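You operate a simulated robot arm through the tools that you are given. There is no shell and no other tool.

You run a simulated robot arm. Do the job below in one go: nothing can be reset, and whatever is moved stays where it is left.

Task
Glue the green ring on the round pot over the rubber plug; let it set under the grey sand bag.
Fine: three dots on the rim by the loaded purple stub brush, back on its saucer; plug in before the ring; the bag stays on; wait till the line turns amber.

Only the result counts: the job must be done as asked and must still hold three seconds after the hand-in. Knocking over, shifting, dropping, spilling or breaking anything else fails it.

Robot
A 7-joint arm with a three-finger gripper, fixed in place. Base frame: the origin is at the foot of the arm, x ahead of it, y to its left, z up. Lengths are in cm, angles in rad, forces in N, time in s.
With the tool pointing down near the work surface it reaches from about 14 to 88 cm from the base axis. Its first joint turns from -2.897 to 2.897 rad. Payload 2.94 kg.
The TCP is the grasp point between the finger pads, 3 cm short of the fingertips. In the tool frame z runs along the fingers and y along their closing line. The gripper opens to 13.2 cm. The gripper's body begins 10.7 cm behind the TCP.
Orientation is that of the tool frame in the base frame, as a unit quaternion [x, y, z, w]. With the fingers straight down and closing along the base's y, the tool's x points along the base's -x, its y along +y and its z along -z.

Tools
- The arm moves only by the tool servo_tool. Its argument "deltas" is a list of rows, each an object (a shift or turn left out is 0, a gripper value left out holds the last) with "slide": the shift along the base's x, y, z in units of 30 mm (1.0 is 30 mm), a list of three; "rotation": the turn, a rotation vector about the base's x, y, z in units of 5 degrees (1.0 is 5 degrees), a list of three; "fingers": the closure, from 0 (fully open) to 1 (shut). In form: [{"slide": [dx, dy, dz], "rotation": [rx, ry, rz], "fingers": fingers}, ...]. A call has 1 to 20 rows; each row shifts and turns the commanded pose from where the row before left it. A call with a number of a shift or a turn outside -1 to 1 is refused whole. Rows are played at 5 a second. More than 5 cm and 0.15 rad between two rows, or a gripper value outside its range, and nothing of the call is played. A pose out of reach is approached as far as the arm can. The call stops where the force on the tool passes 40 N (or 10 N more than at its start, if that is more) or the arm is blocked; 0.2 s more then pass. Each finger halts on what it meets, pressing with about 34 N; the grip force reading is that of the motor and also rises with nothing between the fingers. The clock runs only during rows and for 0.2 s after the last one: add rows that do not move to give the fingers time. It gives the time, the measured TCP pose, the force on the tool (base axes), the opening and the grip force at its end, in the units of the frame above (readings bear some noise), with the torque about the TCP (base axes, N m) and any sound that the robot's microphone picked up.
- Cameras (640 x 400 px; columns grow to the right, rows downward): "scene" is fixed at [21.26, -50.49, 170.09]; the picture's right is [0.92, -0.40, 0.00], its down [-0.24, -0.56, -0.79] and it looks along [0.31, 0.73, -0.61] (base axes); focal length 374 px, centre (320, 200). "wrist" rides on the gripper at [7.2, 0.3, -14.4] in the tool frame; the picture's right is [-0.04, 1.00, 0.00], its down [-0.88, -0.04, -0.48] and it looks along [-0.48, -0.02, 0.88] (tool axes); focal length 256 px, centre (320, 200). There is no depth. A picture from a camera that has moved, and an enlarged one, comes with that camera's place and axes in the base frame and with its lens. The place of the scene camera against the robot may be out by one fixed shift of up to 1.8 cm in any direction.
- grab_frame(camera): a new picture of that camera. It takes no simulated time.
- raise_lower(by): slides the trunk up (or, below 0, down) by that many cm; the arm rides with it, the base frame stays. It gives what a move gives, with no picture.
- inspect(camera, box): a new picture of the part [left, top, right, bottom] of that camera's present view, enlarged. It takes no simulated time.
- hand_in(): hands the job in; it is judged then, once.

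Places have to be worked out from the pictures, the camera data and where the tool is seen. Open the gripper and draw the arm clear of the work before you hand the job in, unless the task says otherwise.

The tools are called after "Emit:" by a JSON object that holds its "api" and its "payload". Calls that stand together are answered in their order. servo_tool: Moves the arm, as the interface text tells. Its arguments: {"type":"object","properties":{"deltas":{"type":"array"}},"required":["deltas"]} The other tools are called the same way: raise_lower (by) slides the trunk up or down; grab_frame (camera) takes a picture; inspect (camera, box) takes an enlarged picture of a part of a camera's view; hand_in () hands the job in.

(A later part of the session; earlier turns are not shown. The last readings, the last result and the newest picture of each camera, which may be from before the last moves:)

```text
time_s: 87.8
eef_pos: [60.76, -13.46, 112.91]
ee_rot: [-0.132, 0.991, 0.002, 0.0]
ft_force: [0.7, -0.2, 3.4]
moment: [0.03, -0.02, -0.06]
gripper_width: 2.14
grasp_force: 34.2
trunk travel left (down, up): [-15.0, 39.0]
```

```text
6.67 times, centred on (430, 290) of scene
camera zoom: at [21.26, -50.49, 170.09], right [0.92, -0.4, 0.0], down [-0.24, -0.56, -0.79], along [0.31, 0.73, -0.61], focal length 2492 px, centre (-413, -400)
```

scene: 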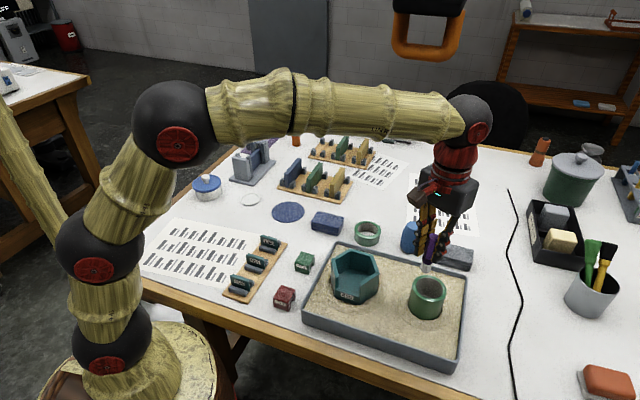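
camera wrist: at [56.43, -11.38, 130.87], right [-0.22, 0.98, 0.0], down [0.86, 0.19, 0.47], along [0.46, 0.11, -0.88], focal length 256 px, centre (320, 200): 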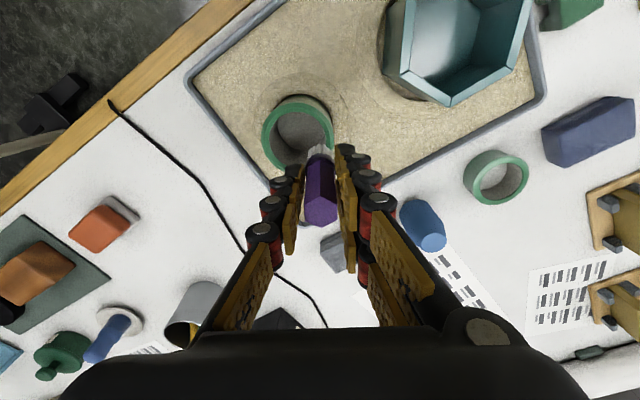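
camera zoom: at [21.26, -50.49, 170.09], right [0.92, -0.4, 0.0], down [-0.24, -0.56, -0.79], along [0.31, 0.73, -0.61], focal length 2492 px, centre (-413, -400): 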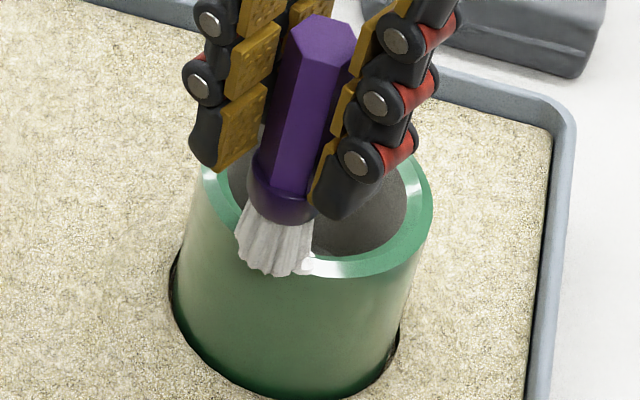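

Contact shows with 3.4 N. I press a hair more, then lift off and check the dot.

Emit:
{"api": "servo_tool", "payload": {"deltas": [{"slide": [0, 0, -0.02]}, {"slide": [0, 0, 0]}, {"slide": [0, 0, 0.12]}, {"slide": [0, 0, 0.3]}, {"slide": [0, 0, 0.3]}, {"slide": [0, 0, 0]}]}}

Emit:
{"api": "inspect", "payload": {"camera": "scene", "box": [405, 260, 455, 320]}}

Emit:
{"api": "inspect", "payload": {"camera": "wrist", "box": [270, 80, 390, 180]}}

```text
time_s: 89.2
eef_pos: [60.76, -13.59, 115.16]
ee_rot: [-0.133, 0.991, 0.001, -0.001]
ft_force: [-0.1, -0.5, -0.2]
moment: [-0.04, -0.03, 0.02]
gripper_width: 2.12
grasp_force: 34.0
trunk travel left (down, up): [-15.0, 39.0]
```

```text
6.67 times, centred on (430, 290) of scene
camera zoom: at [21.26, -50.49, 170.09], right [0.92, -0.4, 0.0], down [-0.24, -0.56, -0.79], along [0.31, 0.73, -0.61], focal length 2492 px, centre (-413, -400)
```

zoom: 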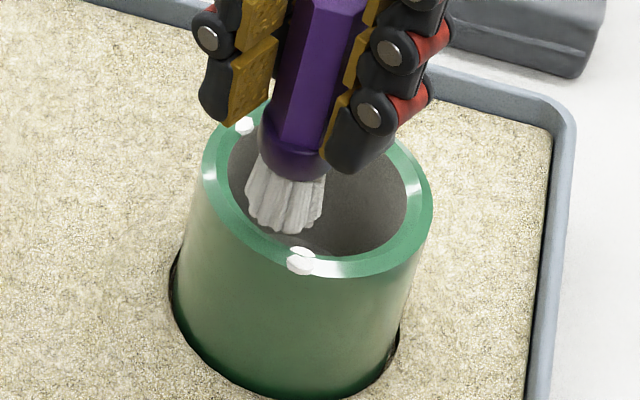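

```text
4.00 times, centred on (330, 130) of wrist
camera zoom: at [53.76, -15.11, 129.43], right [-0.22, 0.98, 0.0], down [0.86, 0.19, 0.47], along [0.46, 0.11, -0.88], focal length 1024 px, centre (280, 480)
```

zoom: 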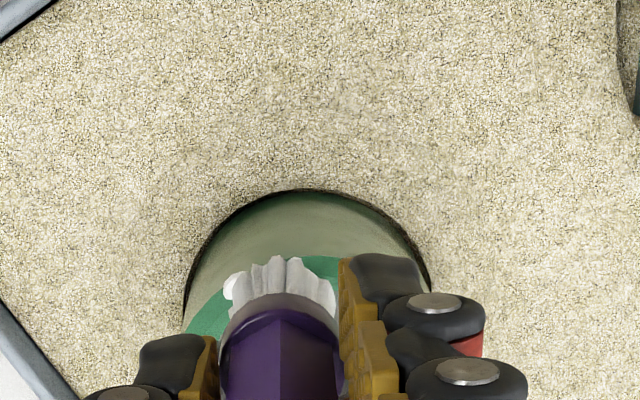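

The second dot is there too, about 120° round from the first. I move to the third point at (66.1, -13.55) and dab.

Emit:
{"api": "servo_tool", "payload": {"deltas": [{"slide": [0.2, 0, 0]}, {"slide": [0.4, 0, 0]}, {"slide": [0.5, 0, 0]}, {"slide": [0.4, 0, 0]}, {"slide": [0.2, 0, 0]}, {"slide": [0.087, 0, 0]}, {"slide": [0, 0, 0]}, {"slide": [0, 0, -0.2]}, {"slide": [0, 0, -0.3]}, {"slide": [0, 0, -0.12]}, {"slide": [0, 0, -0.04]}, {"slide": [0, 0, -0.02]}, {"slide": [0, 0, -0.02]}, {"slide": [0, 0, 0]}]}}

Emit:
{"api": "inspect", "payload": {"camera": "scene", "box": [405, 260, 455, 320]}}

```text
time_s: 92.2
eef_pos: [66.22, -13.66, 112.91]
ee_rot: [-0.133, 0.991, 0.0, 0.0]
ft_force: [0.0, -0.7, 2.8]
moment: [-0.07, -0.01, 0.03]
gripper_width: 2.16
grasp_force: 33.8
trunk travel left (down, up): [-15.0, 39.0]
```

```text
6.67 times, centred on (430, 290) of scene
camera zoom: at [21.26, -50.49, 170.09], right [0.92, -0.4, 0.0], down [-0.24, -0.56, -0.79], along [0.31, 0.73, -0.61], focal length 2492 px, centre (-413, -400)
```

zoom: 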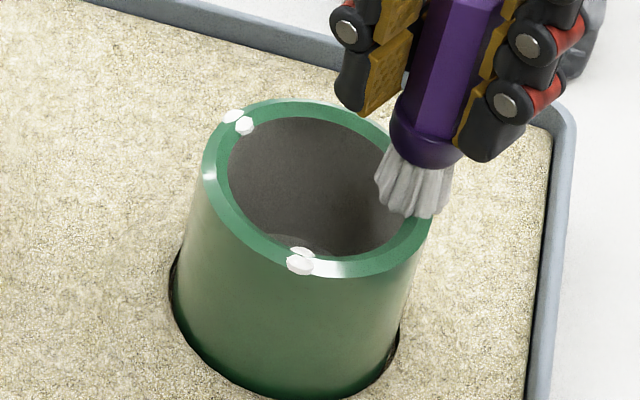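

Contact with 2.8 N at the third point. I press a hair more, lift off and check.

Emit:
{"api": "servo_tool", "payload": {"deltas": [{"slide": [0, 0, -0.02]}, {"slide": [0, 0, 0]}, {"slide": [0, 0, 0.1]}, {"slide": [0, 0, 0.3]}, {"slide": [0, 0, 0.4]}, {"slide": [0, 0, 0.2]}, {"slide": [0, 0, 0]}]}}

Emit:
{"api": "inspect", "payload": {"camera": "scene", "box": [405, 260, 455, 320]}}

Emit:
{"api": "grab_frame", "payload": {"camera": "scene"}}

```text
time_s: 93.8
eef_pos: [66.18, -13.61, 115.83]
ee_rot: [-0.133, 0.991, 0.0, -0.002]
ft_force: [0.1, -0.6, -0.8]
moment: [-0.04, 0.01, 0.01]
gripper_width: 2.16
grasp_force: 34.0
trunk travel left (down, up): [-15.0, 39.0]
```

```text
6.67 times, centred on (430, 290) of scene
camera zoom: at [21.26, -50.49, 170.09], right [0.92, -0.4, 0.0], down [-0.24, -0.56, -0.79], along [0.31, 0.73, -0.61], focal length 2492 px, centre (-413, -400)
```

zoom: 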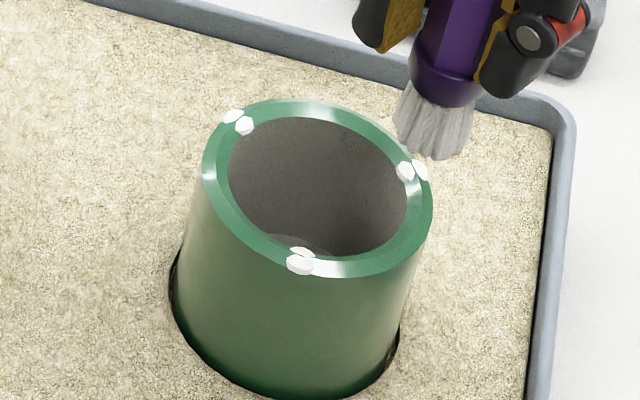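

```text
taken
```

scene: 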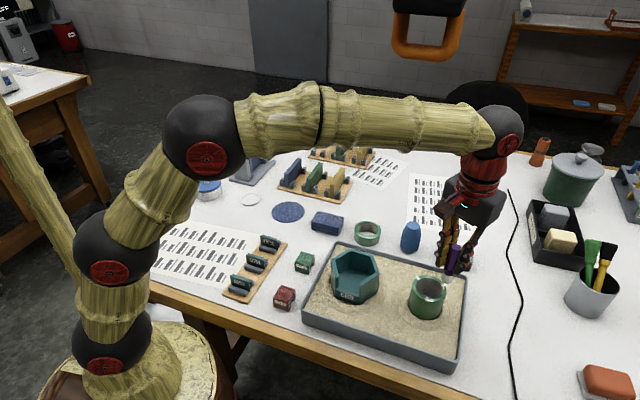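

All three dots sit evenly spaced on the rim. I carry the brush back along the same way; by dead reckoning the saucer is (-8.967, +20.175) units from here.

Emit:
{"api": "servo_tool", "payload": {"deltas": [{"slide": [0, 0.1, 0.1]}, {"slide": [0, 0.3, 0.2]}, {"slide": [0.06, 0.65, 0]}, {"slide": [0.06, 0.65, 0]}, {"slide": [0.06, 0.65, 0]}, {"slide": [0.06, 0.65, 0]}, {"slide": [0.06, 0.65, 0]}, {"slide": [0.06, 0.65, 0]}, {"slide": [0.06, 0.65, 0]}, {"slide": [0.06, 0.65, 0]}, {"slide": [0.06, 0.65, 0]}, {"slide": [0.06, 0.65, 0]}, {"slide": [-0.1, 0.65, 0]}, {"slide": [-0.3, 0.65, 0]}, {"slide": [-0.48, 0.65, 0.1]}, {"slide": [-0.48, 0.65, 0.1]}, {"slide": [-0.48, 0.65, 0.1]}, {"slide": [-0.48, 0.65, 0.1]}, {"slide": [-0.48, 0.65, 0.1]}, {"slide": [-0.48, 0.65, 0]}]}}

Emit:
{"api": "servo_tool", "payload": {"deltas": [{"slide": [-0.5061, 0.65, 0]}, {"slide": [-0.5061, 0.65, 0]}, {"slide": [-0.5061, 0.65, 0]}, {"slide": [-0.5061, 0.65, 0]}, {"slide": [-0.5061, 0.65, 0]}, {"slide": [-0.5061, 0.65, 0]}, {"slide": [-0.5061, 0.65, 0]}, {"slide": [-0.5061, 0.65, 0]}, {"slide": [-0.5061, 0.65, 0]}, {"slide": [-0.5061, 0.65, 0]}, {"slide": [-0.389, 0.5, 0]}, {"slide": [-0.311, 0.4, 0]}, {"slide": [-0.233, 0.3, 0]}, {"slide": [-0.156, 0.2, 0]}, {"slide": [-0.085, 0.1, 0]}, {"slide": [-0.052, 0.075, 0]}, {"slide": [0, 0, 0]}, {"slide": [0, 0, 0]}]}}

Emit:
{"api": "grab_frame", "payload": {"camera": "wrist"}}

Emit:
{"api": "inspect", "payload": {"camera": "scene", "box": [205, 80, 305, 215]}}

```text
time_s: 98.0
eef_pos: [58.16, 22.82, 118.19]
ee_rot: [-0.132, 0.991, 0.001, -0.001]
ft_force: [-0.7, -1.2, -0.6]
moment: [0.06, 0.0, 0.01]
gripper_width: 2.14
grasp_force: 34.4
trunk travel left (down, up): [-15.0, 39.0]
```

```text
time_s: 101.8
eef_pos: [39.25, 47.05, 118.28]
ee_rot: [-0.134, 0.991, 0.0, 0.0]
ft_force: [-0.1, 0.2, -0.7]
moment: [-0.03, -0.04, 0.03]
gripper_width: 2.14
grasp_force: 34.0
trunk travel left (down, up): [-15.0, 39.0]
```

```text
taken
camera wrist: at [32.14, 45.46, 132.62], right [-0.22, 0.98, 0.0], down [0.86, 0.19, 0.47], along [0.46, 0.11, -0.88], focal length 256 px, centre (320, 200)
```

wrist: 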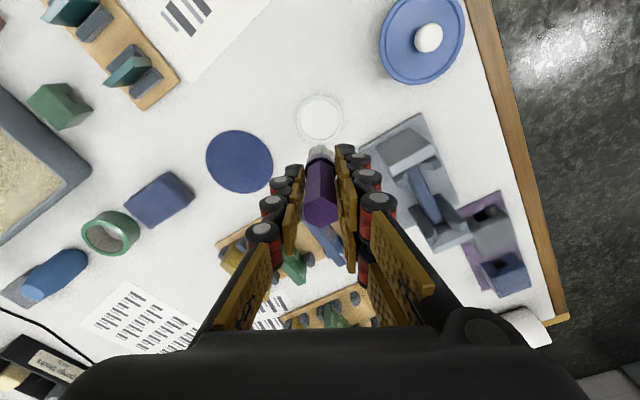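

```text
2.96 times, centred on (255, 148) of scene
camera zoom: at [21.26, -50.49, 170.09], right [0.92, -0.4, 0.0], down [-0.24, -0.56, -0.79], along [0.31, 0.73, -0.61], focal length 1108 px, centre (513, 356)
```

zoom: 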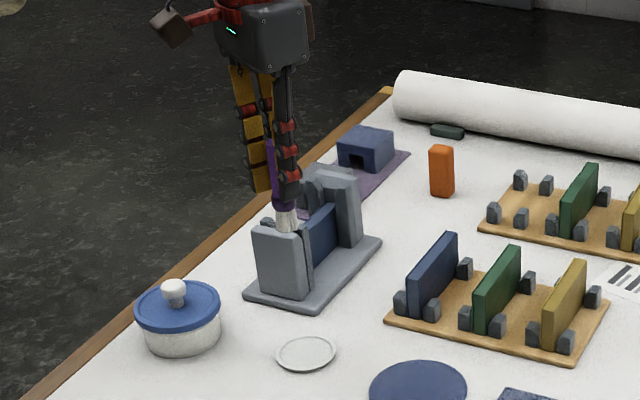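

The tool is back exactly over the saucer, with the same view as after lift-off. I lower the brush, slowing down near the end.

Emit:
{"api": "servo_tool", "payload": {"deltas": [{"slide": [0, 0, -0.2]}, {"slide": [0, 0, -0.4]}, {"slide": [0, 0, -0.6]}, {"slide": [0, 0, -0.7]}, {"slide": [0, 0, -0.7]}, {"slide": [0, 0, -0.7]}, {"slide": [0, 0, -0.6]}, {"slide": [0, 0, -0.5]}, {"slide": [0, 0, -0.4]}, {"slide": [0, 0, -0.2]}, {"slide": [0, 0, -0.1]}, {"slide": [0, 0, -0.05]}, {"slide": [0, 0, -0.05]}, {"slide": [0, 0, -0.03]}, {"slide": [0, 0, 0]}, {"slide": [0, 0, 0]}]}}

Emit:
{"api": "inspect", "payload": {"camera": "scene", "box": [215, 130, 295, 215]}}

Emit:
{"api": "inspect", "payload": {"camera": "wrist", "box": [270, 110, 370, 240]}}

```text
time_s: 105.2
eef_pos: [39.28, 46.99, 102.53]
ee_rot: [-0.133, 0.991, 0.001, 0.0]
ft_force: [0.1, 0.6, 0.3]
moment: [-0.01, 0.01, 0.03]
gripper_width: 2.11
grasp_force: 34.5
trunk travel left (down, up): [-15.0, 39.0]
```

```text
4.71 times, centred on (255, 172) of scene
camera zoom: at [21.26, -50.49, 170.09], right [0.92, -0.4, 0.0], down [-0.24, -0.56, -0.79], along [0.31, 0.73, -0.61], focal length 1759 px, centre (626, 329)
```

zoom: 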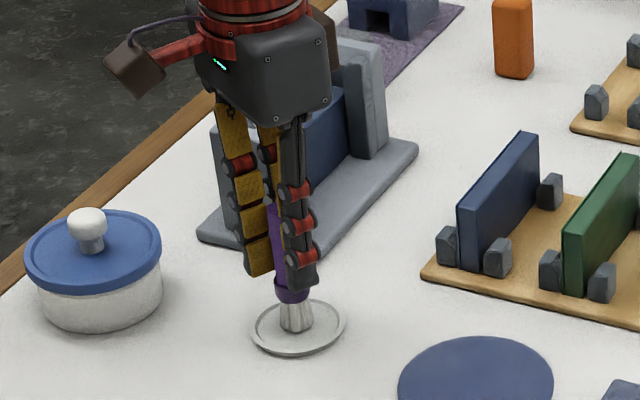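

```text
3.08 times, centred on (320, 175) of wrist
camera zoom: at [32.18, 45.46, 116.95], right [-0.22, 0.98, 0.0], down [0.86, 0.19, 0.47], along [0.46, 0.11, -0.88], focal length 788 px, centre (320, 277)
```

zoom: 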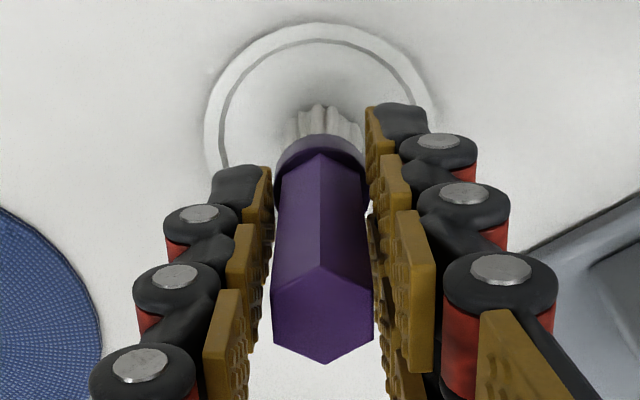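

The brush is about 2 mm above its original height with no force yet. I lower the last bit.

Emit:
{"api": "servo_tool", "payload": {"deltas": [{"slide": [0, 0, -0.02]}, {"slide": [0, 0, -0.02]}, {"slide": [0, 0, -0.015]}, {"slide": [0, 0, 0]}, {"slide": [0, 0, 0]}]}}

```text
time_s: 106.5
eef_pos: [39.26, 47.0, 102.27]
ee_rot: [-0.134, 0.991, 0.001, 0.0]
ft_force: [-0.1, -0.3, 0.2]
moment: [-0.02, -0.02, 0.02]
gripper_width: 2.14
grasp_force: 33.9
trunk travel left (down, up): [-15.0, 39.0]
```

Still no force, so I take two more half-millimetre steps before releasing.

Emit:
{"api": "servo_tool", "payload": {"deltas": [{"slide": [0, 0, -0.02]}, {"slide": [0, 0, 0]}, {"slide": [0, 0, 0]}]}}

Emit:
{"api": "servo_tool", "payload": {"deltas": [{"slide": [0, 0, -0.015]}, {"slide": [0, 0, 0]}, {"slide": [0, 0, 0]}]}}

```text
time_s: 107.2
eef_pos: [39.13, 47.04, 102.35]
ee_rot: [-0.133, 0.991, 0.001, 0.0]
ft_force: [-1.2, -0.2, 3.2]
moment: [0.01, 0.04, -0.02]
gripper_width: 2.14
grasp_force: 34.2
trunk travel left (down, up): [-15.0, 39.0]
```

```text
time_s: 108.0
eef_pos: [39.24, 47.14, 102.44]
ee_rot: [-0.134, 0.991, 0.0, -0.001]
ft_force: [-1.6, 0.0, 7.9]
moment: [-0.01, 0.11, 0.02]
gripper_width: 2.12
grasp_force: 34.2
trunk travel left (down, up): [-15.0, 39.0]
```

The brush stands on the saucer (8 N). I relieve the pressure slightly and open the fingers to about 5 cm.

Emit:
{"api": "servo_tool", "payload": {"deltas": [{"slide": [0, 0, 0.02]}, {"slide": [0, 0, 0]}, {"slide": [0, 0, 0], "fingers": 0.8}, {"slide": [0, 0, 0], "fingers": 0.6}, {"slide": [0, 0, 0], "fingers": 0.6}, {"slide": [0, 0, 0], "fingers": 0.6}, {"slide": [0, 0, 0], "fingers": 0.6}]}}

Emit:
{"api": "inspect", "payload": {"camera": "wrist", "box": [270, 110, 370, 240]}}

Emit:
{"api": "inspect", "payload": {"camera": "scene", "box": [215, 130, 295, 215]}}

```text
time_s: 109.7
eef_pos: [39.24, 46.98, 102.34]
ee_rot: [-0.133, 0.991, 0.001, 0.0]
ft_force: [-0.3, -0.5, -0.3]
moment: [0.02, 0.01, 0.05]
gripper_width: 5.28
grasp_force: 0.1
trunk travel left (down, up): [-15.0, 39.0]
```

```text
3.08 times, centred on (320, 175) of wrist
camera zoom: at [32.18, 45.45, 116.74], right [-0.22, 0.98, 0.0], down [0.86, 0.19, 0.47], along [0.46, 0.11, -0.88], focal length 788 px, centre (320, 277)
```

zoom: 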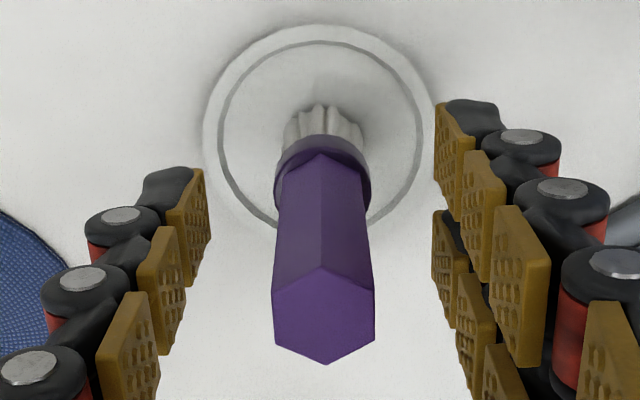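

```text
4.71 times, centred on (255, 172) of scene
camera zoom: at [21.26, -50.49, 170.09], right [0.92, -0.4, 0.0], down [-0.24, -0.56, -0.79], along [0.31, 0.73, -0.61], focal length 1759 px, centre (626, 329)
```

zoom: 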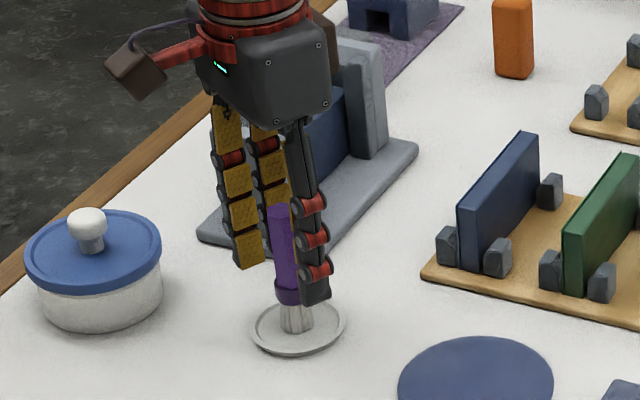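

The brush stands upright on its saucer again. I rise, turn back to square and set the gripper opening to about 7.6 cm on the way to the plug.

Emit:
{"api": "servo_tool", "payload": {"deltas": [{"slide": [0, 0, 0.15]}, {"slide": [0, 0, 0.4]}, {"slide": [0, 0, 0.7]}, {"slide": [0, 0, 0.8]}, {"slide": [0, 0, 0.8]}, {"slide": [0, 0, 0.8]}, {"slide": [0, 0, 0.7]}, {"slide": [0.1, -0.1, 0.5]}, {"slide": [0.3, -0.3, 0.2], "rotation": [0, 0, -0.385]}, {"slide": [0.55, -0.65, 0], "rotation": [0, 0, -0.385]}, {"slide": [0.55, -0.65, 0], "rotation": [0, 0, -0.385]}, {"slide": [0.55, -0.65, 0], "rotation": [0, 0, -0.385], "fingers": 0.42}, {"slide": [0.55, -0.65, 0], "rotation": [0, 0, -0.385]}, {"slide": [0.55, -0.65, 0], "rotation": [0, 0, -0.385]}, {"slide": [0.55, -0.65, 0], "rotation": [0, 0, -0.385]}, {"slide": [0.55, -0.65, 0], "rotation": [0, 0, -0.385]}, {"slide": [0.55, -0.65, 0]}, {"slide": [0.55, -0.65, 0]}, {"slide": [0.55, -0.65, 0]}, {"slide": [0.55, -0.65, 0]}]}}

Emit:
{"api": "servo_tool", "payload": {"deltas": [{"slide": [0.55, -0.65, 0]}, {"slide": [0.55, -0.65, 0]}, {"slide": [0.55, -0.65, -0.1]}, {"slide": [0.55, -0.6, -0.15]}, {"slide": [0.55, -0.6, -0.15]}, {"slide": [0.55, -0.6, -0.15]}, {"slide": [0.5, -0.5, -0.15]}, {"slide": [0.4, -0.4, -0.1]}, {"slide": [0.2, -0.3, 0]}, {"slide": [0.1, -0.2, 0]}, {"slide": [0, 0, 0]}, {"slide": [0, 0, 0]}]}}

Emit:
{"api": "grab_frame", "payload": {"camera": "wrist"}}

Emit:
{"api": "inspect", "payload": {"camera": "scene", "box": [180, 110, 380, 240]}}

```text
time_s: 113.8
eef_pos: [58.69, 24.3, 117.41]
ee_rot: [0.001, 1.0, 0.001, 0.0]
ft_force: [-0.4, 0.4, -0.1]
moment: [0.01, -0.01, -0.02]
gripper_width: 7.66
grasp_force: 0.1
trunk travel left (down, up): [-15.0, 39.0]
```

```text
time_s: 116.5
eef_pos: [72.03, 8.83, 115.14]
ee_rot: [0.001, 1.0, 0.001, 0.001]
ft_force: [0.0, -0.1, 0.1]
moment: [-0.02, 0.01, 0.01]
gripper_width: 7.64
grasp_force: 0.0
trunk travel left (down, up): [-15.0, 39.0]
```

```text
taken
camera wrist: at [64.82, 9.25, 129.52], right [0.05, 1.0, 0.0], down [0.88, -0.04, 0.47], along [0.47, -0.02, -0.88], focal length 256 px, centre (320, 200)
```

wrist: 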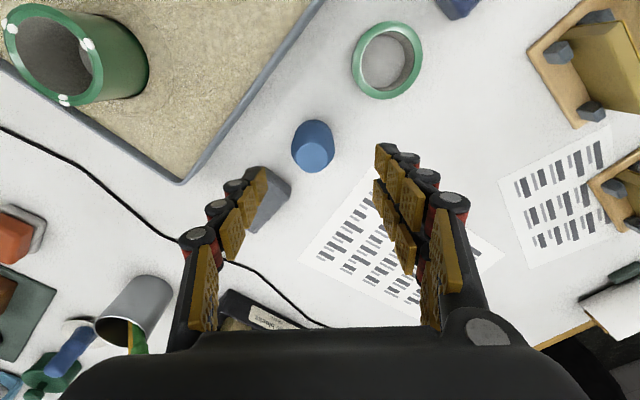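

```text
3.08 times, centred on (280, 175) of scene
camera zoom: at [21.26, -50.49, 170.09], right [0.92, -0.4, 0.0], down [-0.24, -0.56, -0.79], along [0.31, 0.73, -0.61], focal length 1150 px, centre (443, 277)
```

zoom: 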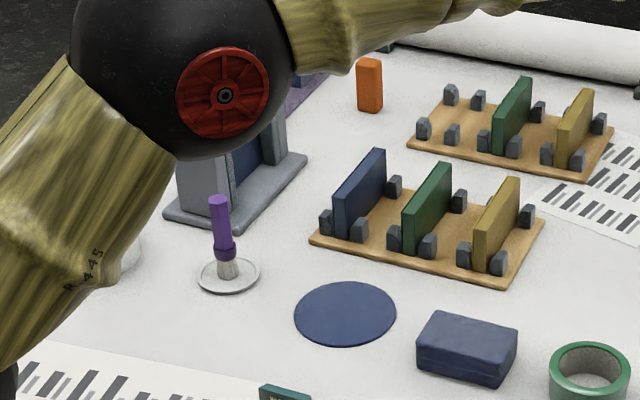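

The brush is back in place and upright. Now I refine the plug's position from here.

Emit:
{"api": "inspect", "payload": {"camera": "wrist", "box": [270, 100, 360, 190]}}

```text
4.44 times, centred on (315, 145) of wrist
camera zoom: at [64.82, 9.25, 129.52], right [0.05, 1.0, 0.0], down [0.88, -0.04, 0.47], along [0.47, -0.02, -0.88], focal length 1138 px, centre (342, 444)
```

zoom: 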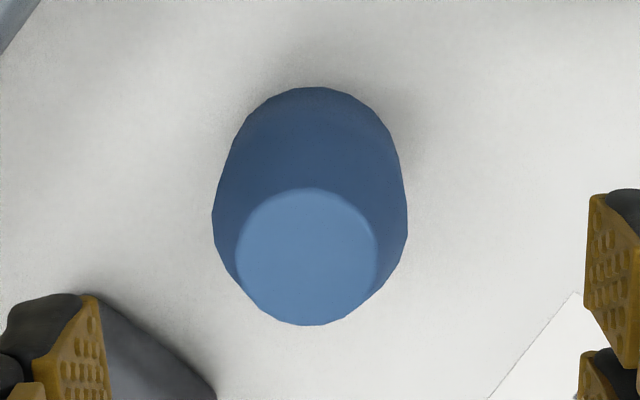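

The plug is confirmed at (73.65, 8.05), 5.0 cm wide. I centre on it and go down to just above its top.

Emit:
{"api": "servo_tool", "payload": {"deltas": [{"slide": [0.2, -0.1, -0.1]}, {"slide": [0.24, -0.11, -0.3]}, {"slide": [0.1, -0.05, -0.5]}, {"slide": [0, 0, -0.5]}, {"slide": [0, 0, -0.4]}, {"slide": [0, 0, -0.2]}, {"slide": [0, 0, -0.1]}, {"slide": [0, 0, 0]}, {"slide": [0, 0, 0]}]}}

Emit:
{"api": "grab_frame", "payload": {"camera": "wrist"}}

Emit:
{"api": "inspect", "payload": {"camera": "scene", "box": [370, 170, 470, 270]}}

```text
time_s: 118.5
eef_pos: [73.78, 8.03, 108.76]
ee_rot: [0.002, 1.0, 0.001, 0.0]
ft_force: [-0.5, -0.3, -0.3]
moment: [-0.01, 0.02, 0.0]
gripper_width: 7.66
grasp_force: 0.1
trunk travel left (down, up): [-15.0, 39.0]
```

```text
taken
camera wrist: at [66.47, 8.47, 123.18], right [0.05, 1.0, 0.0], down [0.88, -0.04, 0.47], along [0.47, -0.02, -0.88], focal length 256 px, centre (320, 200)
```

wrist: 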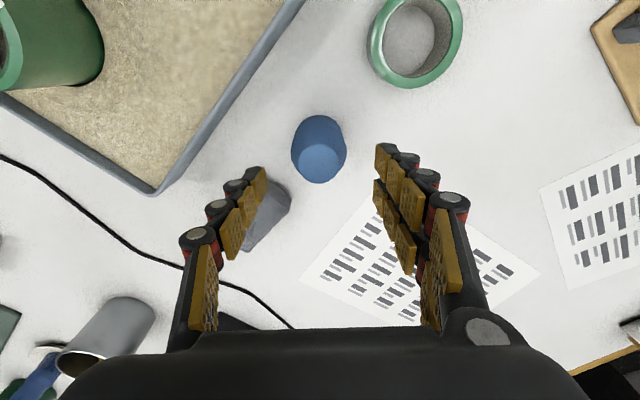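

```text
4.00 times, centred on (420, 220) of scene
camera zoom: at [21.26, -50.49, 170.09], right [0.92, -0.4, 0.0], down [-0.24, -0.56, -0.79], along [0.31, 0.73, -0.61], focal length 1495 px, centre (-80, 120)
```

zoom: 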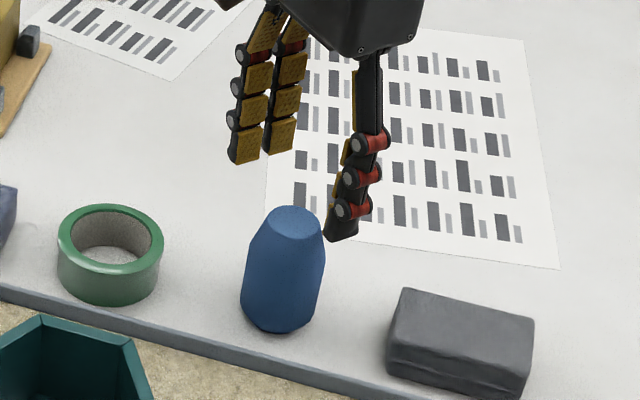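

Well centred. I descend to TCP z 101.9 so that the pads meet the cylindrical part.

Emit:
{"api": "servo_tool", "payload": {"deltas": [{"slide": [0, 0, -0.2]}, {"slide": [0, 0, -0.4]}, {"slide": [0, 0, -0.5]}, {"slide": [0, 0, -0.5]}, {"slide": [0, 0, -0.4]}, {"slide": [0, 0, -0.2]}, {"slide": [0, 0, -0.087]}, {"slide": [0, 0, 0]}, {"slide": [0, 0, 0]}]}}

Emit:
{"api": "inspect", "payload": {"camera": "scene", "box": [370, 180, 470, 270]}}

Emit:
{"api": "grab_frame", "payload": {"camera": "wrist"}}

```text
time_s: 120.5
eef_pos: [73.76, 8.12, 101.97]
ee_rot: [0.002, 1.0, 0.001, -0.001]
ft_force: [0.3, -0.3, -0.3]
moment: [-0.01, -0.03, 0.01]
gripper_width: 7.67
grasp_force: 0.0
trunk travel left (down, up): [-15.0, 39.0]
```

```text
4.44 times, centred on (420, 225) of scene
camera zoom: at [21.26, -50.49, 170.09], right [0.92, -0.4, 0.0], down [-0.24, -0.56, -0.79], along [0.31, 0.73, -0.61], focal length 1661 px, centre (-124, 89)
```

zoom: 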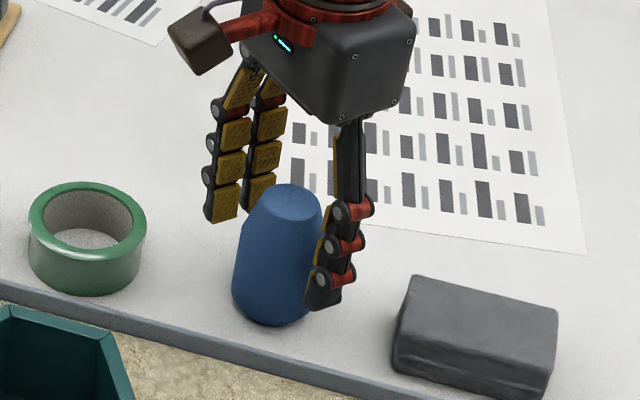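

```text
taken
camera wrist: at [66.45, 8.48, 116.34], right [0.05, 1.0, 0.0], down [0.88, -0.04, 0.47], along [0.47, -0.02, -0.88], focal length 256 px, centre (320, 200)
```

wrist: 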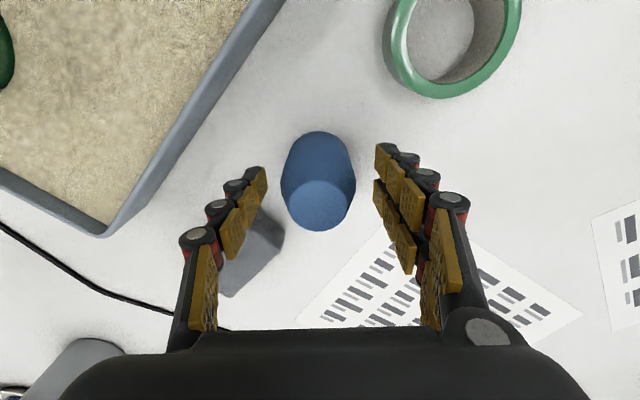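

The plug is centred between the fingers. I close on it.

Emit:
{"api": "servo_tool", "payload": {"deltas": [{"slide": [0, 0, 0], "fingers": 0.55}, {"slide": [0, 0, 0], "fingers": 0.62}, {"slide": [0, 0, 0], "fingers": 1}, {"slide": [0, 0, 0], "fingers": 1}, {"slide": [0, 0, 0], "fingers": 1}, {"slide": [0, 0, 0], "fingers": 1}]}}

Emit:
{"api": "grab_frame", "payload": {"camera": "wrist"}}

Emit:
{"api": "inspect", "payload": {"camera": "scene", "box": [370, 180, 470, 270]}}

```text
time_s: 121.8
eef_pos: [73.71, 8.02, 102.03]
ee_rot: [0.002, 1.0, 0.001, 0.0]
ft_force: [0.2, -0.5, 1.6]
moment: [-0.01, 0.01, 0.02]
gripper_width: 4.88
grasp_force: 33.9
trunk travel left (down, up): [-15.0, 39.0]
```

```text
taken
camera wrist: at [66.44, 8.48, 116.36], right [0.05, 1.0, 0.0], down [0.88, -0.04, 0.48], along [0.47, -0.02, -0.88], focal length 256 px, centre (320, 200)
```

wrist: 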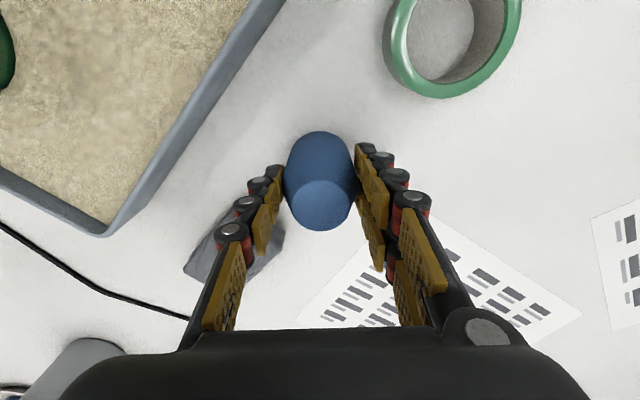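

```text
4.44 times, centred on (420, 225) of scene
camera zoom: at [21.26, -50.49, 170.09], right [0.92, -0.4, 0.0], down [-0.24, -0.56, -0.79], along [0.31, 0.73, -0.61], focal length 1661 px, centre (-124, 89)
```

zoom: 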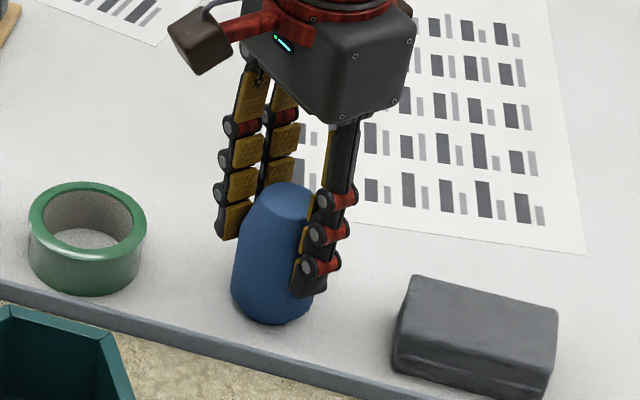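

The grip shows 4.88 cm. I lift the plug straight up by 14 cm and check that it hangs straight.

Emit:
{"api": "servo_tool", "payload": {"deltas": [{"slide": [0, 0, 0.1]}, {"slide": [0, 0, 0.2]}, {"slide": [0, 0, 0.4]}, {"slide": [0, 0, 0.6]}, {"slide": [0, 0, 0.7]}, {"slide": [0, 0, 0.7]}, {"slide": [0, 0, 0.7]}, {"slide": [0, 0, 0.6]}, {"slide": [0, 0, 0.4]}, {"slide": [0, 0, 0.2]}, {"slide": [0, 0, 0.067]}, {"slide": [0, 0, 0]}, {"slide": [0, 0, 0]}]}}

Emit:
{"api": "inspect", "payload": {"camera": "scene", "box": [370, 120, 490, 270]}}

Emit:
{"api": "grab_frame", "payload": {"camera": "wrist"}}

```text
time_s: 124.7
eef_pos: [73.79, 8.19, 116.03]
ee_rot: [0.002, 1.0, 0.001, -0.001]
ft_force: [-0.5, 0.4, 0.5]
moment: [0.01, -0.03, 0.03]
gripper_width: 4.88
grasp_force: 33.4
trunk travel left (down, up): [-15.0, 39.0]
```

```text
2.67 times, centred on (430, 195) of scene
camera zoom: at [21.26, -50.49, 170.09], right [0.92, -0.4, 0.0], down [-0.24, -0.56, -0.79], along [0.31, 0.73, -0.61], focal length 997 px, centre (27, 213)
```

zoom: 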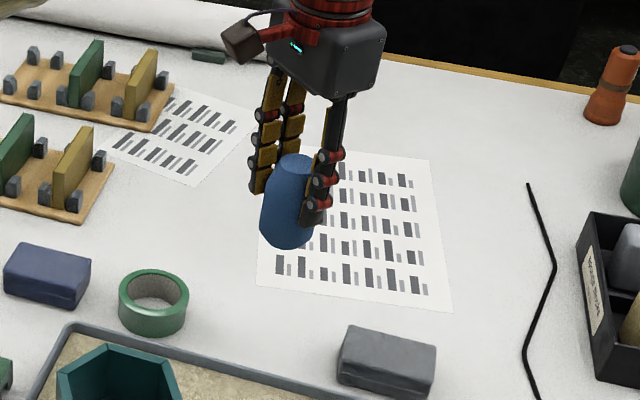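

```text
taken
camera wrist: at [66.48, 8.53, 130.33], right [0.05, 1.0, 0.0], down [0.88, -0.04, 0.47], along [0.47, -0.02, -0.88], focal length 256 px, centre (320, 200)
```

wrist: 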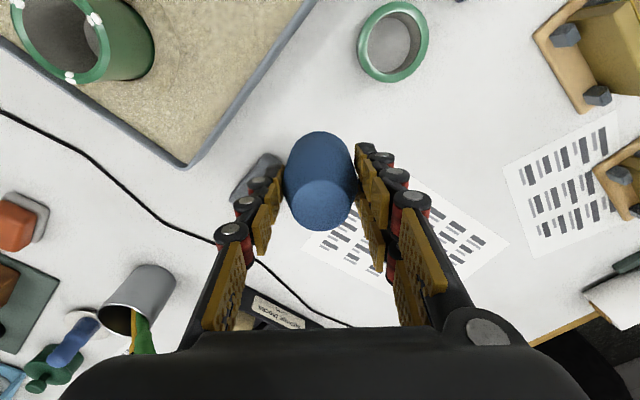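

The plug is held straight. I carry it to directly above the pot at (63.5, -12.0), with its foot about 2.5 cm above the rim.

Emit:
{"api": "servo_tool", "payload": {"deltas": [{"slide": [-0.087, -0.171, 0.05]}, {"slide": [-0.174, -0.341, 0.05]}, {"slide": [-0.3477, -0.6827, 0]}, {"slide": [-0.3477, -0.6827, 0]}, {"slide": [-0.3477, -0.6827, 0]}, {"slide": [-0.3477, -0.6827, 0]}, {"slide": [-0.3477, -0.6827, 0]}, {"slide": [-0.3477, -0.6827, 0]}, {"slide": [-0.3477, -0.6827, 0]}, {"slide": [-0.3477, -0.6827, 0]}, {"slide": [-0.2086, -0.4096, 0]}, {"slide": [-0.1043, -0.2048, 0]}, {"slide": [-0.0515, -0.1024, 0]}, {"slide": [0, 0, 0]}, {"slide": [0, 0, 0]}, {"slide": [0, 0, 0]}]}}

Emit:
{"api": "grab_frame", "payload": {"camera": "wrist"}}

Emit:
{"api": "inspect", "payload": {"camera": "scene", "box": [390, 210, 480, 330]}}

Emit:
{"api": "inspect", "payload": {"camera": "wrist", "box": [260, 90, 380, 240]}}

```text
time_s: 128.1
eef_pos: [63.54, -11.87, 116.27]
ee_rot: [0.002, 1.0, 0.001, -0.001]
ft_force: [-0.6, 0.7, -0.6]
moment: [0.0, -0.01, 0.01]
gripper_width: 4.87
grasp_force: 33.9
trunk travel left (down, up): [-15.0, 39.0]
```

```text
taken
camera wrist: at [56.28, -11.58, 130.65], right [0.05, 1.0, 0.0], down [0.88, -0.04, 0.47], along [0.47, -0.02, -0.88], focal length 256 px, centre (320, 200)
```

wrist: 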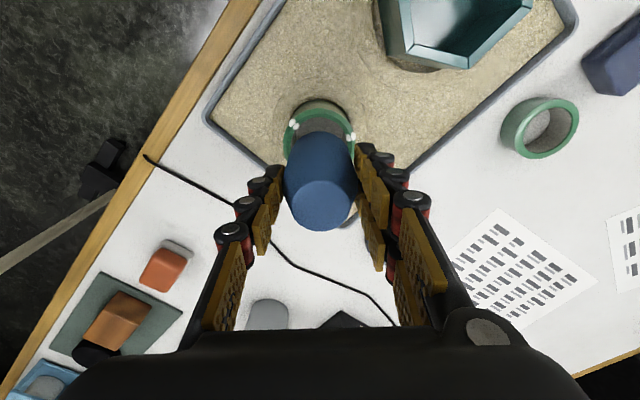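

```text
3.33 times, centred on (435, 270) of scene
camera zoom: at [21.26, -50.49, 170.09], right [0.92, -0.4, 0.0], down [-0.24, -0.56, -0.79], along [0.31, 0.73, -0.61], focal length 1246 px, centre (-63, -33)
```

zoom: 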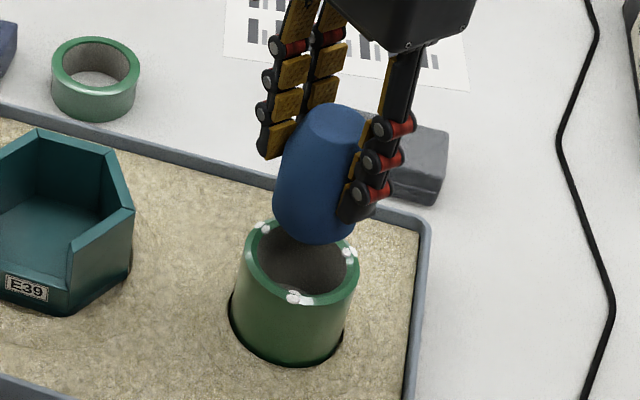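

```text
2.67 times, centred on (320, 165) of wrist
camera zoom: at [56.28, -11.58, 130.65], right [0.05, 1.0, 0.0], down [0.88, -0.04, 0.47], along [0.47, -0.02, -0.88], focal length 683 px, centre (320, 293)
```

zoom: 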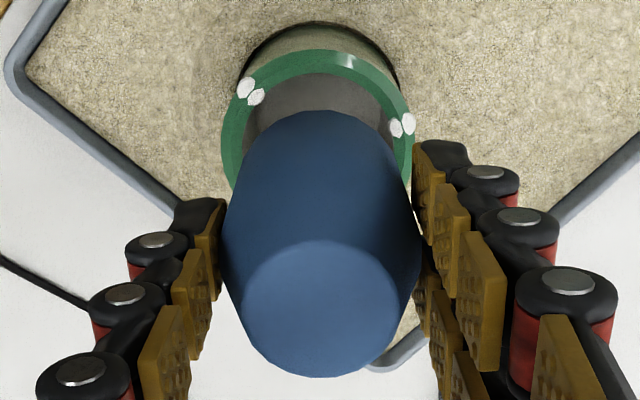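

The alignment over the pot looks right from both cameras. I lower the plug to the rim, then feel for the entry in small steps.

Emit:
{"api": "servo_tool", "payload": {"deltas": [{"slide": [0, -0.02, -0.2]}, {"slide": [0, 0, -0.3]}, {"slide": [0, 0, -0.2]}, {"slide": [0, 0, -0.1]}, {"slide": [0, 0, -0.1]}, {"slide": [0, 0, -0.1]}, {"slide": [0, 0, 0]}]}}

Emit:
{"api": "inspect", "payload": {"camera": "scene", "box": [390, 210, 480, 330]}}

Emit:
{"api": "inspect", "payload": {"camera": "wrist", "box": [260, 90, 380, 240]}}

```text
time_s: 129.7
eef_pos: [63.52, -12.01, 113.24]
ee_rot: [0.002, 1.0, 0.001, -0.001]
ft_force: [0.1, 0.5, -0.1]
moment: [0.0, 0.0, -0.03]
gripper_width: 4.87
grasp_force: 33.8
trunk travel left (down, up): [-15.0, 39.0]
```

```text
3.33 times, centred on (435, 270) of scene
camera zoom: at [21.26, -50.49, 170.09], right [0.92, -0.4, 0.0], down [-0.24, -0.56, -0.79], along [0.31, 0.73, -0.61], focal length 1246 px, centre (-63, -33)
```

zoom: 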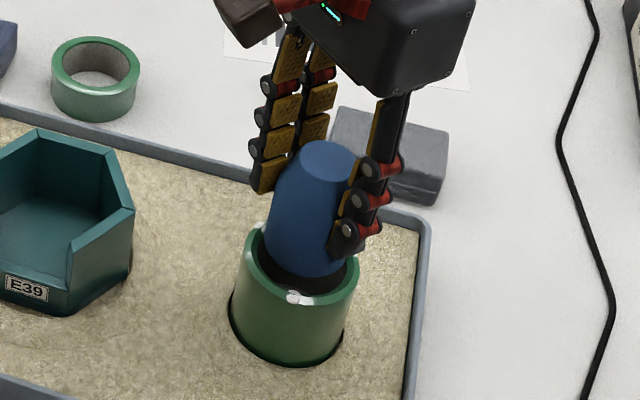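

```text
2.67 times, centred on (320, 165) of wrist
camera zoom: at [56.27, -11.64, 127.6], right [0.05, 1.0, 0.0], down [0.88, -0.04, 0.47], along [0.47, -0.02, -0.88], focal length 683 px, centre (320, 293)
```

zoom: 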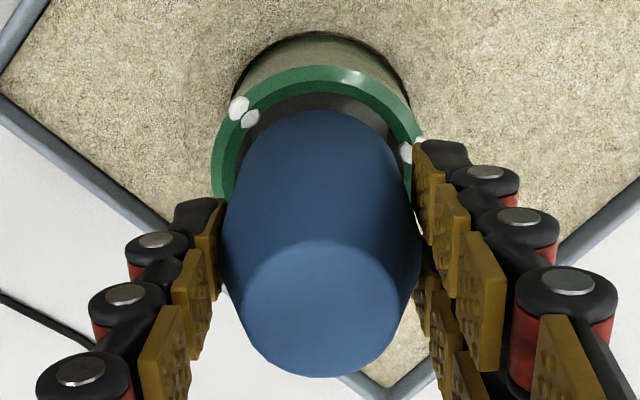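

The foot of the plug is level with the rim and looks centred to about 1 mm. I nudge it 1 mm in x and go down in small steps, watching the force.

Emit:
{"api": "servo_tool", "payload": {"deltas": [{"slide": [0.03, 0, 0]}, {"slide": [0, 0, -0.07]}, {"slide": [0, 0, -0.07]}, {"slide": [0, 0, -0.07]}, {"slide": [0, 0, 0]}]}}

Emit:
{"api": "servo_tool", "payload": {"deltas": [{"slide": [0, 0, -0.07]}, {"slide": [0, 0, -0.07]}, {"slide": [0, 0, -0.07]}, {"slide": [0, 0, 0]}]}}

Emit:
{"api": "inspect", "payload": {"camera": "wrist", "box": [260, 90, 380, 240]}}

Emit:
{"api": "inspect", "payload": {"camera": "scene", "box": [400, 230, 470, 330]}}

```text
time_s: 130.8
eef_pos: [63.53, -12.04, 112.65]
ee_rot: [0.001, 1.0, 0.001, 0.0]
ft_force: [0.7, 0.2, -0.9]
moment: [0.03, 0.01, -0.03]
gripper_width: 4.86
grasp_force: 34.3
trunk travel left (down, up): [-15.0, 39.0]
```

```text
time_s: 131.8
eef_pos: [63.69, -12.02, 111.95]
ee_rot: [0.002, 1.0, 0.0, 0.0]
ft_force: [0.6, 0.1, -0.4]
moment: [0.0, -0.02, -0.01]
gripper_width: 4.89
grasp_force: 34.1
trunk travel left (down, up): [-15.0, 39.0]
```

```text
2.67 times, centred on (320, 165) of wrist
camera zoom: at [56.38, -11.69, 126.35], right [0.05, 1.0, 0.0], down [0.88, -0.04, 0.47], along [0.47, -0.02, -0.88], focal length 683 px, centre (320, 293)
```

zoom: 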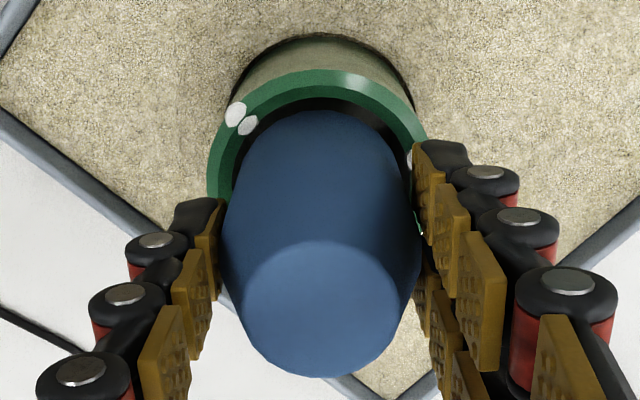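

```text
4.00 times, centred on (435, 280) of scene
camera zoom: at [21.26, -50.49, 170.09], right [0.92, -0.4, 0.0], down [-0.24, -0.56, -0.79], along [0.31, 0.73, -0.61], focal length 1495 px, centre (-140, -120)
```

zoom: 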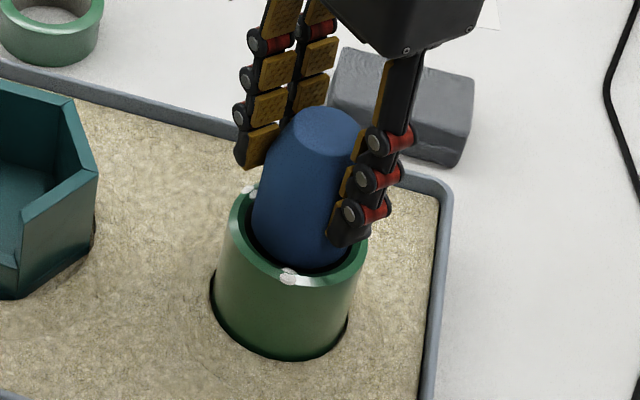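

The plug is more than 1 cm inside the pot without any contact force. The first glue dot lies under one finger, so I stop with the fingertips about 0.5 cm above it, at TCP z 109.5.

Emit:
{"api": "servo_tool", "payload": {"deltas": [{"slide": [0, 0, -0.1]}, {"slide": [0, 0, -0.1]}, {"slide": [0, 0, -0.1]}, {"slide": [0, 0, -0.1]}, {"slide": [0, 0, 0]}]}}

Emit:
{"api": "servo_tool", "payload": {"deltas": [{"slide": [0, 0, -0.1]}, {"slide": [0, 0, -0.1]}, {"slide": [0, 0, -0.1]}, {"slide": [0, 0, -0.08]}, {"slide": [0, 0, 0]}]}}

Emit:
{"api": "inspect", "payload": {"camera": "scene", "box": [400, 240, 460, 320]}}

Emit:
{"api": "inspect", "payload": {"camera": "wrist", "box": [260, 90, 380, 240]}}

```text
time_s: 133.1
eef_pos: [63.69, -12.09, 110.78]
ee_rot: [0.001, 1.0, 0.0, -0.001]
ft_force: [-0.6, 0.1, -0.3]
moment: [-0.01, -0.01, -0.04]
gripper_width: 4.88
grasp_force: 33.6
trunk travel left (down, up): [-15.0, 39.0]
```

```text
time_s: 134.2
eef_pos: [63.6, -11.95, 109.74]
ee_rot: [0.002, 1.0, 0.001, 0.0]
ft_force: [0.2, -0.1, 0.4]
moment: [0.01, 0.01, -0.02]
gripper_width: 4.87
grasp_force: 34.1
trunk travel left (down, up): [-15.0, 39.0]
```

```text
5.00 times, centred on (430, 280) of scene
camera zoom: at [21.26, -50.49, 170.09], right [0.92, -0.4, 0.0], down [-0.24, -0.56, -0.79], along [0.31, 0.73, -0.61], focal length 1869 px, centre (-230, -200)
```

zoom: 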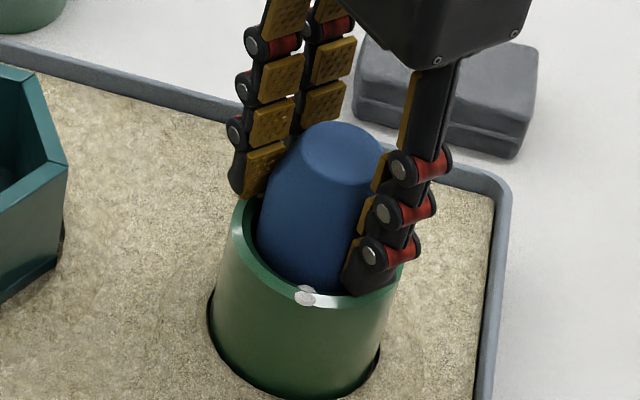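

```text
2.67 times, centred on (320, 165) of wrist
camera zoom: at [56.37, -11.66, 124.02], right [0.05, 1.0, 0.0], down [0.88, -0.04, 0.47], along [0.47, -0.02, -0.88], focal length 683 px, centre (320, 293)
```

zoom: 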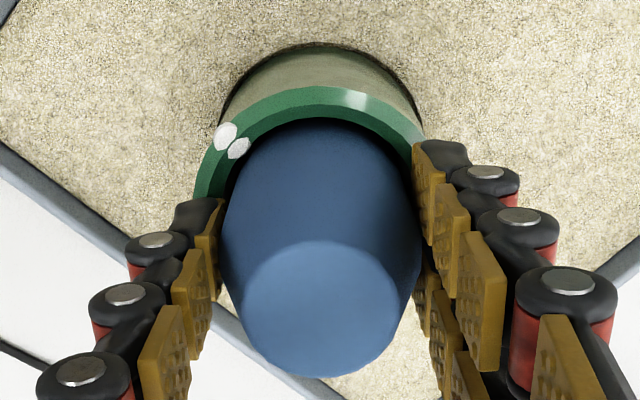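

The plug is about 4 cm deep, centred and free of force, with the tips just above the rim. I open the fingers and let it settle onto the pot floor.

Emit:
{"api": "servo_tool", "payload": {"deltas": [{"slide": [0, 0, 0], "fingers": 0.58}, {"slide": [0, 0, 0], "fingers": 0.5}, {"slide": [0, 0, 0], "fingers": 0.42}, {"slide": [0, 0, 0], "fingers": 0.42}, {"slide": [0, 0, 0], "fingers": 0.42}, {"slide": [0, 0, 0], "fingers": 0.42}]}}

Emit:
{"api": "inspect", "payload": {"camera": "scene", "box": [400, 240, 460, 320]}}

Emit:
{"api": "inspect", "payload": {"camera": "wrist", "box": [250, 90, 390, 240]}}

```text
time_s: 135.7
eef_pos: [63.6, -12.02, 109.67]
ee_rot: [0.002, 1.0, 0.0, 0.0]
ft_force: [-0.5, -0.7, -0.5]
moment: [-0.02, -0.04, -0.01]
gripper_width: 7.66
grasp_force: 0.1
trunk travel left (down, up): [-15.0, 39.0]
```

```text
5.00 times, centred on (430, 280) of scene
camera zoom: at [21.26, -50.49, 170.09], right [0.92, -0.4, 0.0], down [-0.24, -0.56, -0.79], along [0.31, 0.73, -0.61], focal length 1869 px, centre (-230, -200)
```

zoom: 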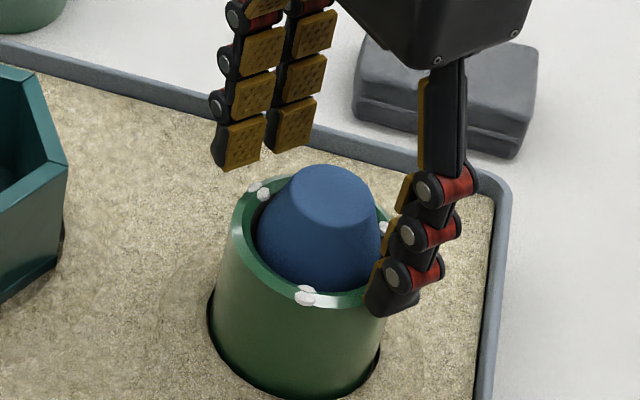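

```text
2.67 times, centred on (320, 165) of wrist
camera zoom: at [56.36, -11.66, 124.03], right [0.05, 1.0, 0.0], down [0.88, -0.04, 0.47], along [0.47, -0.02, -0.88], focal length 683 px, centre (320, 293)
```

zoom: 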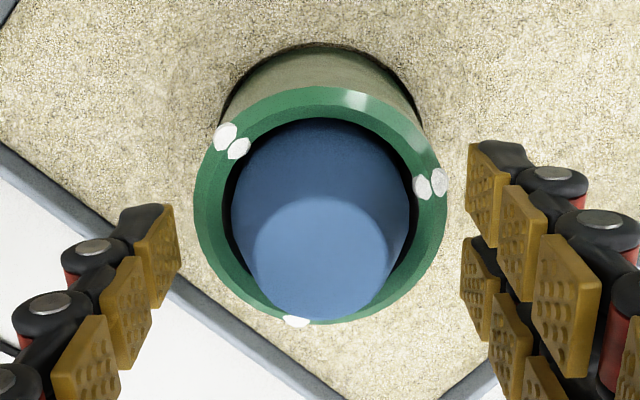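

The plug sits on the pot floor with its tip about 3 cm above the rim, and all three dots are intact. I rise and go over to the ring.

Emit:
{"api": "servo_tool", "payload": {"deltas": [{"slide": [0, 0, 0.15]}, {"slide": [0, 0, 0.35]}, {"slide": [0, 0, 0.6]}, {"slide": [0, 0, 0.6]}, {"slide": [0, 0.1, 0.3]}, {"slide": [0, 0.3, 0.1], "fingers": 0.25}, {"slide": [0.04, 0.65, 0]}, {"slide": [0.04, 0.65, 0]}, {"slide": [0.04, 0.65, 0]}, {"slide": [0.04, 0.65, 0]}, {"slide": [0.04, 0.65, 0]}, {"slide": [0.04, 0.65, 0]}, {"slide": [0.04, 0.65, 0]}, {"slide": [0.04, 0.65, 0]}, {"slide": [0.04, 0.65, 0]}, {"slide": [0.04, 0.65, 0]}, {"slide": [0.04, 0.65, 0]}, {"slide": [0.03, 0.5, 0]}, {"slide": [0, 0.3, 0]}, {"slide": [0, 0.2, 0]}]}}

Emit:
{"api": "servo_tool", "payload": {"deltas": [{"slide": [0, 0.1, 0]}, {"slide": [0, 0.05, 0]}, {"slide": [0, 0, 0]}, {"slide": [0, 0, 0]}]}}

Emit:
{"api": "grab_frame", "payload": {"camera": "wrist"}}

Emit:
{"api": "inspect", "payload": {"camera": "wrist", "box": [260, 80, 380, 180]}}

Emit:
{"api": "inspect", "payload": {"camera": "scene", "box": [300, 190, 480, 330]}}

```text
time_s: 139.8
eef_pos: [64.99, 13.67, 115.9]
ee_rot: [0.001, 1.0, 0.002, 0.0]
ft_force: [-1.3, 0.6, 0.8]
moment: [-0.01, -0.02, -0.01]
gripper_width: 9.89
grasp_force: 0.1
trunk travel left (down, up): [-15.0, 39.0]
```

```text
time_s: 140.8
eef_pos: [65.09, 14.06, 115.87]
ee_rot: [0.002, 1.0, 0.0, 0.0]
ft_force: [-1.1, -0.4, 0.0]
moment: [-0.02, -0.03, 0.02]
gripper_width: 9.88
grasp_force: 0.1
trunk travel left (down, up): [-15.0, 39.0]
```

```text
taken
camera wrist: at [57.78, 14.48, 130.3], right [0.05, 1.0, 0.0], down [0.88, -0.04, 0.47], along [0.47, -0.02, -0.88], focal length 256 px, centre (320, 200)
```

wrist: 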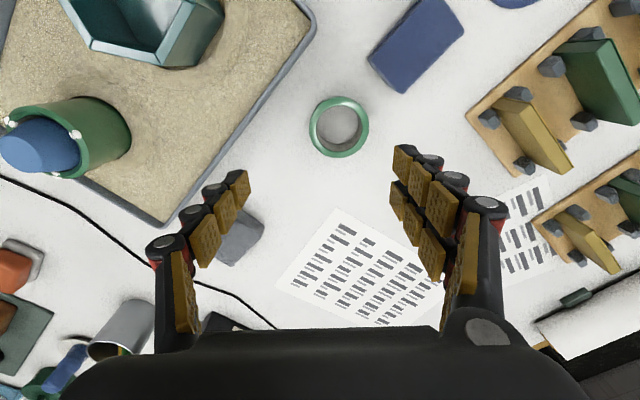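

```text
4.00 times, centred on (320, 130) of wrist
camera zoom: at [57.78, 14.48, 130.3], right [0.05, 1.0, 0.0], down [0.88, -0.04, 0.47], along [0.47, -0.02, -0.88], focal length 1024 px, centre (320, 480)
```

zoom: 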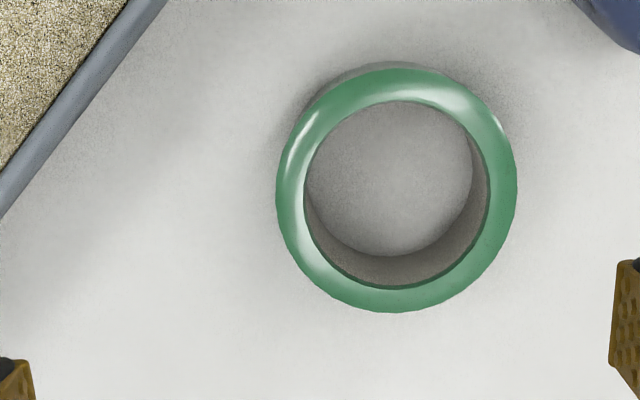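

```text
2.86 times, centred on (390, 260) of scene
camera zoom: at [21.26, -50.49, 170.09], right [0.92, -0.4, 0.0], down [-0.24, -0.56, -0.79], along [0.31, 0.73, -0.61], focal length 1068 px, centre (120, 29)
```

zoom: 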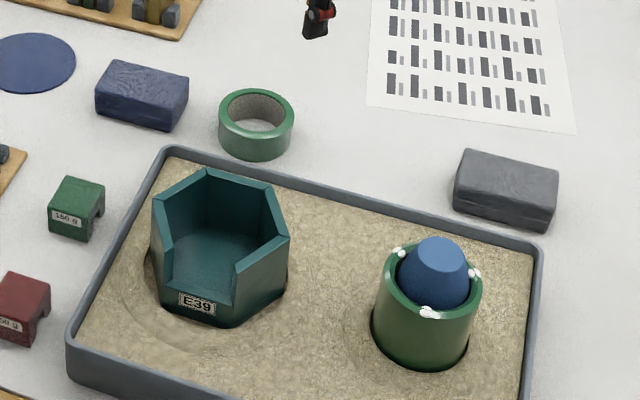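

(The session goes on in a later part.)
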